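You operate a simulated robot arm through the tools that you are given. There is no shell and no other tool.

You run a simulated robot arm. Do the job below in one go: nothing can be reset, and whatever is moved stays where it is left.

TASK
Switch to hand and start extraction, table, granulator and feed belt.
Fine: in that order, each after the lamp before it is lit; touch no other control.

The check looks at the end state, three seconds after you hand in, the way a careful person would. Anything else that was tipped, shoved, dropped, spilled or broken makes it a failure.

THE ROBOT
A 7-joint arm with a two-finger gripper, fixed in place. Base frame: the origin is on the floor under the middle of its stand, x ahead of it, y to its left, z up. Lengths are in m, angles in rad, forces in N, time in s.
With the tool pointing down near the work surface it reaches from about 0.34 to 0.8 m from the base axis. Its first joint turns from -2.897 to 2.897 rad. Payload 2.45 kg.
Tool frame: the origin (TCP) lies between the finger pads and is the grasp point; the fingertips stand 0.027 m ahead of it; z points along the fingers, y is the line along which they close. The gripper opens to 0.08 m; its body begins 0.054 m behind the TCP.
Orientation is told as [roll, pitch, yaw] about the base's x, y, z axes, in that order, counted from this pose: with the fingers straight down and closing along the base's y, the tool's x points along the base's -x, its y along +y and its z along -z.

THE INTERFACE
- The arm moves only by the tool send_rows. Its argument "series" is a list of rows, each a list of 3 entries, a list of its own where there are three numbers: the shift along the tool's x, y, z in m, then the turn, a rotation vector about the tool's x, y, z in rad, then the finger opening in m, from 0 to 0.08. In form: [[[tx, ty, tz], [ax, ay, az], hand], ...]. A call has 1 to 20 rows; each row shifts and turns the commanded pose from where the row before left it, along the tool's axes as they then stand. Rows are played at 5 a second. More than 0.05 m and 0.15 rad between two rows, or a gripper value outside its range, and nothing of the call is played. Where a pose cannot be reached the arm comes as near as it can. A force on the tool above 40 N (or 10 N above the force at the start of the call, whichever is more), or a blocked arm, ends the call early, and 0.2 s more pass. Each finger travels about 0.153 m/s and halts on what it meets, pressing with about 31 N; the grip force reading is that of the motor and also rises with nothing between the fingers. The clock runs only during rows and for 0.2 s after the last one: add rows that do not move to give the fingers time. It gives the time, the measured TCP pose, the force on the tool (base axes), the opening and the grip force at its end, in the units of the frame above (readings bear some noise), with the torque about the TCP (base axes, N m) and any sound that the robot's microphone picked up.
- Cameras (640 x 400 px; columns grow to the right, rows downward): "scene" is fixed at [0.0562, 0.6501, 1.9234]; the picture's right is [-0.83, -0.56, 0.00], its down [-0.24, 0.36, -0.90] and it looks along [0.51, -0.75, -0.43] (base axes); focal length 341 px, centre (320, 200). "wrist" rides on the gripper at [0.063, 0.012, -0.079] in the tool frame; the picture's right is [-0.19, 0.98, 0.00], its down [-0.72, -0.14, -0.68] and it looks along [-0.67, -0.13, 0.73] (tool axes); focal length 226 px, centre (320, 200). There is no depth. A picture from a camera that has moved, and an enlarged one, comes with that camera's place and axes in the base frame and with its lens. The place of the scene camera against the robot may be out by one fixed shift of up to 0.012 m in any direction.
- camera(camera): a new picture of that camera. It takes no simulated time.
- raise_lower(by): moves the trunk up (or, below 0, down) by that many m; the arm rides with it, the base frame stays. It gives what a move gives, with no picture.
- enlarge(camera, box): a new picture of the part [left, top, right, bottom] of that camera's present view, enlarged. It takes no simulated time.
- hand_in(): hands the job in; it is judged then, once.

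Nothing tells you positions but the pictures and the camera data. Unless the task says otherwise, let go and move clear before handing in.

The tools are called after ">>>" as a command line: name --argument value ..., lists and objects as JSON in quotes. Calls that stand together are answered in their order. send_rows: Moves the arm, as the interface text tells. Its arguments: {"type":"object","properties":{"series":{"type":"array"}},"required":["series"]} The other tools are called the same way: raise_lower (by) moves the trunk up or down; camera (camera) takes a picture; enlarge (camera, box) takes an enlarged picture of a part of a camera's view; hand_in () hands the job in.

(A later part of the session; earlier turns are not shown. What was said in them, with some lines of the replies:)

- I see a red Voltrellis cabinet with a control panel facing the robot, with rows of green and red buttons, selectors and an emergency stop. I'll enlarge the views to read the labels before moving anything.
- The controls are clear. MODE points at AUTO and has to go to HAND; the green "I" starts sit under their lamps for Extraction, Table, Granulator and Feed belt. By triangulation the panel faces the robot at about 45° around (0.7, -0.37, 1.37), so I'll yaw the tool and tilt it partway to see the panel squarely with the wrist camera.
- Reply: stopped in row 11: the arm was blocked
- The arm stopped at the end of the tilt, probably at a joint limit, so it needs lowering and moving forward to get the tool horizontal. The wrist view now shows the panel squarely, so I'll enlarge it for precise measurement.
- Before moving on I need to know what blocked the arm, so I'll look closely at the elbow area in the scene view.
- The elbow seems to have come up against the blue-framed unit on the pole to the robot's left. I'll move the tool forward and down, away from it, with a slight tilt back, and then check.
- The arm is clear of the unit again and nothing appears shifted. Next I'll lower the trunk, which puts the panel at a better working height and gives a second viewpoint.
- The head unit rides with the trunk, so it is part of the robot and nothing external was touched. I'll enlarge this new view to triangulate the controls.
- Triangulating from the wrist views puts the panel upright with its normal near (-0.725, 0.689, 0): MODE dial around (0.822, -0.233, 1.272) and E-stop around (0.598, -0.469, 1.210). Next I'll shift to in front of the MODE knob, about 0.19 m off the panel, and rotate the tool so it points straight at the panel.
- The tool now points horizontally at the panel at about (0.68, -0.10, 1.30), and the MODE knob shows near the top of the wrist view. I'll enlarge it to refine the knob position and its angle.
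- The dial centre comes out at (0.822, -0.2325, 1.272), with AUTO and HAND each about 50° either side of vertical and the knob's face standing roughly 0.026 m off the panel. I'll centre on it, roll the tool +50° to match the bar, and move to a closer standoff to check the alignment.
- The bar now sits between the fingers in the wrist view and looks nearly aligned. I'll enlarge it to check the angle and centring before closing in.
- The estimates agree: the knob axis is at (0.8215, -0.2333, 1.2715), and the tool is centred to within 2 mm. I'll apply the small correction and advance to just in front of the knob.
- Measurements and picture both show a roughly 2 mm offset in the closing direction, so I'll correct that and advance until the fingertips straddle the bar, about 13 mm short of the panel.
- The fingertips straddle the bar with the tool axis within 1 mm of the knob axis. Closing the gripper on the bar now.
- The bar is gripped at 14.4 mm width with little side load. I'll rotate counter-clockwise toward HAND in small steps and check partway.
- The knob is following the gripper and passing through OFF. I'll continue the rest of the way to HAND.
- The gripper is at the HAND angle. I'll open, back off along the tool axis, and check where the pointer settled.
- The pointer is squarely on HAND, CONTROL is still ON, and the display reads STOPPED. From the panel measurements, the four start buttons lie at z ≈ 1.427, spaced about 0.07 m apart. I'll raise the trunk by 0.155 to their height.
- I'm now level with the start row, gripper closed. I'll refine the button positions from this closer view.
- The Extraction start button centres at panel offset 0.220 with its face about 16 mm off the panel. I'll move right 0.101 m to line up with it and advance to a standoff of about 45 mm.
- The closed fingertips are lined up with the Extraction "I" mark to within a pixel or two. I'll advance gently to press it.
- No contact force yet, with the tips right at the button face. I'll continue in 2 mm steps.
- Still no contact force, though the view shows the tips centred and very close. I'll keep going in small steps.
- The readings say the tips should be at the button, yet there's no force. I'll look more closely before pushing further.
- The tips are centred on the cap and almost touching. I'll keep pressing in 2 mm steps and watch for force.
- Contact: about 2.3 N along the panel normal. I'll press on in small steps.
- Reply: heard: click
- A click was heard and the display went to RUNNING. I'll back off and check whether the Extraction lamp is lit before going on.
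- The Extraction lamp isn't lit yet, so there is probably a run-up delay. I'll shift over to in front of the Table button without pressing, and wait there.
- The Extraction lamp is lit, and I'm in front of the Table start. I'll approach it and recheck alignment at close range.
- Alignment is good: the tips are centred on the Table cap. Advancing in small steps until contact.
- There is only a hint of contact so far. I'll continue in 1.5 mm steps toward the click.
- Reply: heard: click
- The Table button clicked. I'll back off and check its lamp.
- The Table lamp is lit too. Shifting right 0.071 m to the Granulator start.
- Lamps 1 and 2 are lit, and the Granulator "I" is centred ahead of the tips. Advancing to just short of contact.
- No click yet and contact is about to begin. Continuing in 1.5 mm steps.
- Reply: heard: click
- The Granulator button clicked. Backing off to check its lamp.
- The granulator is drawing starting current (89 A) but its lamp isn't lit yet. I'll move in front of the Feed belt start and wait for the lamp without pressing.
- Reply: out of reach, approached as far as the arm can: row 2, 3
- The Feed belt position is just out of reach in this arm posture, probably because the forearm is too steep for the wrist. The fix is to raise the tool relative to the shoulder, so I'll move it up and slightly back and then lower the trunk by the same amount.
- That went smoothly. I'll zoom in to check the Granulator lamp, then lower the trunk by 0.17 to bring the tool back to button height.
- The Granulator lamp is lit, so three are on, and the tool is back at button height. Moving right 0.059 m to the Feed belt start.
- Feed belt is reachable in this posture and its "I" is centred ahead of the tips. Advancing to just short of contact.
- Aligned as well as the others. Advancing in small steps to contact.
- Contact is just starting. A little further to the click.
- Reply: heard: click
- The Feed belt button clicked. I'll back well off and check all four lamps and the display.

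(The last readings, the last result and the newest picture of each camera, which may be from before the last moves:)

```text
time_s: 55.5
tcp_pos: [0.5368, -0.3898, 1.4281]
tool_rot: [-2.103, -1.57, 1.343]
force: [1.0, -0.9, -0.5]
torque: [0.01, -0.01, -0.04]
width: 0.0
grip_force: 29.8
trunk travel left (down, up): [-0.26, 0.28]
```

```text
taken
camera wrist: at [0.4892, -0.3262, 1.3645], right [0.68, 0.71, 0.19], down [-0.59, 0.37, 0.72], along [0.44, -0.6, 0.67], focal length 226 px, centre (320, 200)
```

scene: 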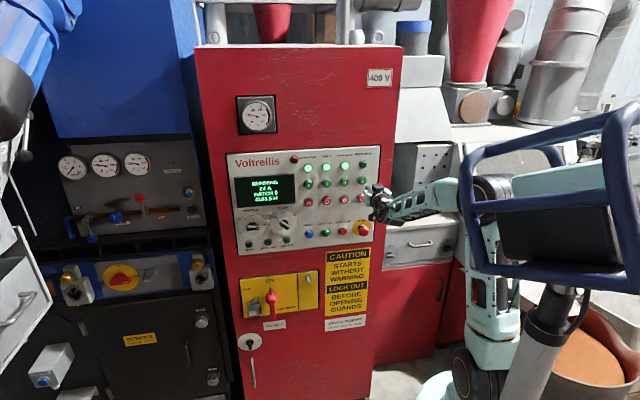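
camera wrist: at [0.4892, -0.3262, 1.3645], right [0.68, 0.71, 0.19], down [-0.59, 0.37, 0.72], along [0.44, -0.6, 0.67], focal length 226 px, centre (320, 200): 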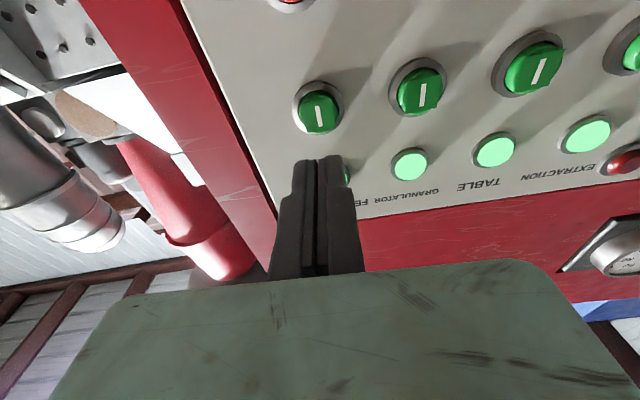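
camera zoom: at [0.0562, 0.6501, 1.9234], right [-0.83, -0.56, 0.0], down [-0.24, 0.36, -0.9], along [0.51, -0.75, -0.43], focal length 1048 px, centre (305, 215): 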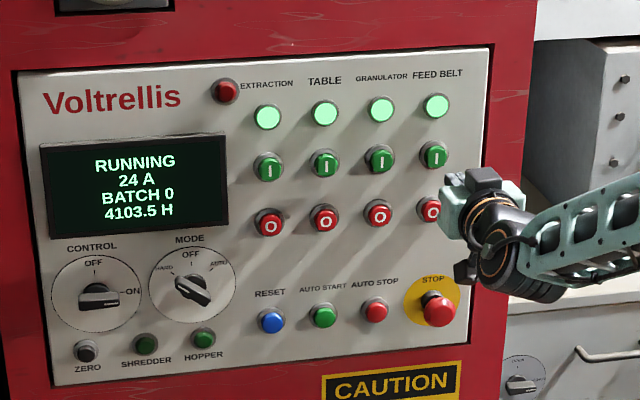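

All four lamps are lit, the display reads RUNNING at 24 A, MODE is on HAND, and no other control has moved. I'll back off a little more and wait briefly to make sure it stays that way.

>>> send_rows --series '[[[0, 0, -0.015], [0, 0, 0], 0.0], [[0, 0, -0.015], [0, 0, 0], 0.0], [[0, 0, 0], [0, 0, 0], 0.02], [[0, 0, 0], [0, 0, 0], 0.02], [[0, 0, 0], [0, 0, 0], 0.02], [[0, 0, 0], [0, 0, 0], 0.02], [[0, 0, 0], [0, 0, 0], 0.02], [[0, 0, 0], [0, 0, 0], 0.02], [[0, 0, 0], [0, 0, 0], 0.02], [[0, 0, 0], [0, 0, 0], 0.02], [[0, 0, 0], [0, 0, 0], 0.02], [[0, 0, 0], [0, 0, 0], 0.02]]'

>>> enlarge --camera "scene" --box '[225, 130, 425, 260]'

>>> camera --camera "scene"

```text
time_s: 58.1
tcp_pos: [0.5151, -0.3677, 1.4275]
tool_rot: [-2.189, -1.569, 1.427]
force: [-0.2, -0.4, -0.5]
torque: [0.02, 0.04, -0.03]
width: 0.0201
grip_force: 0.0
trunk travel left (down, up): [-0.26, 0.28]
```

```text
3.08 times, centred on (325, 195) of scene
camera zoom: at [0.0562, 0.6501, 1.9234], right [-0.83, -0.56, 0.0], down [-0.24, 0.36, -0.9], along [0.51, -0.75, -0.43], focal length 1048 px, centre (305, 215)
```

zoom: 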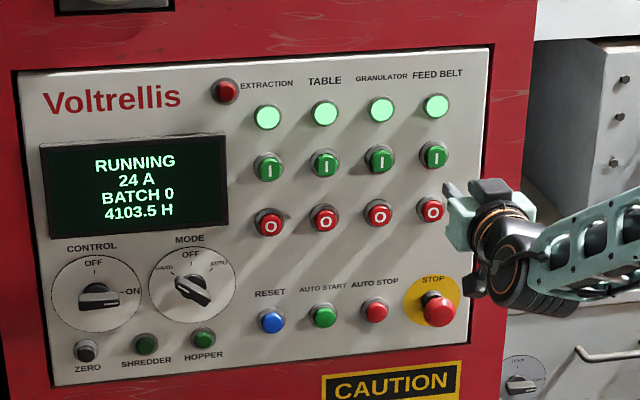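

```text
taken
```

scene: 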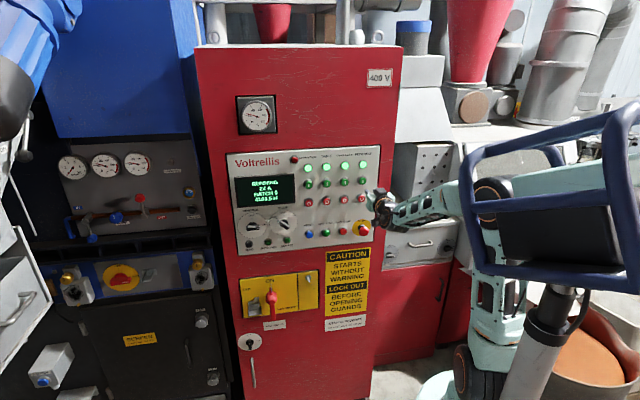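

The state is holding: MODE on HAND, all four lamps lit, no fault lamp, and the arm is clear of the panel. Handing in.

>>> hand_in

```text
The job is handed in.
```

The machine is switched to HAND, and extraction, table, granulator and feed belt are all running. I started them in that order and pressed each button only after the lamp before it was lit.

Before I handed in, all four lamps were lit, the display read RUNNING at 24 A, and the red lamp by the name plate was off. I touched only the MODE switch and the four start buttons, and the gripper is open and clear of the panel.

The arm was blocked once while I was turning the tool, probably by its elbow meeting the robot's own head unit. Nothing outside the robot was touched.
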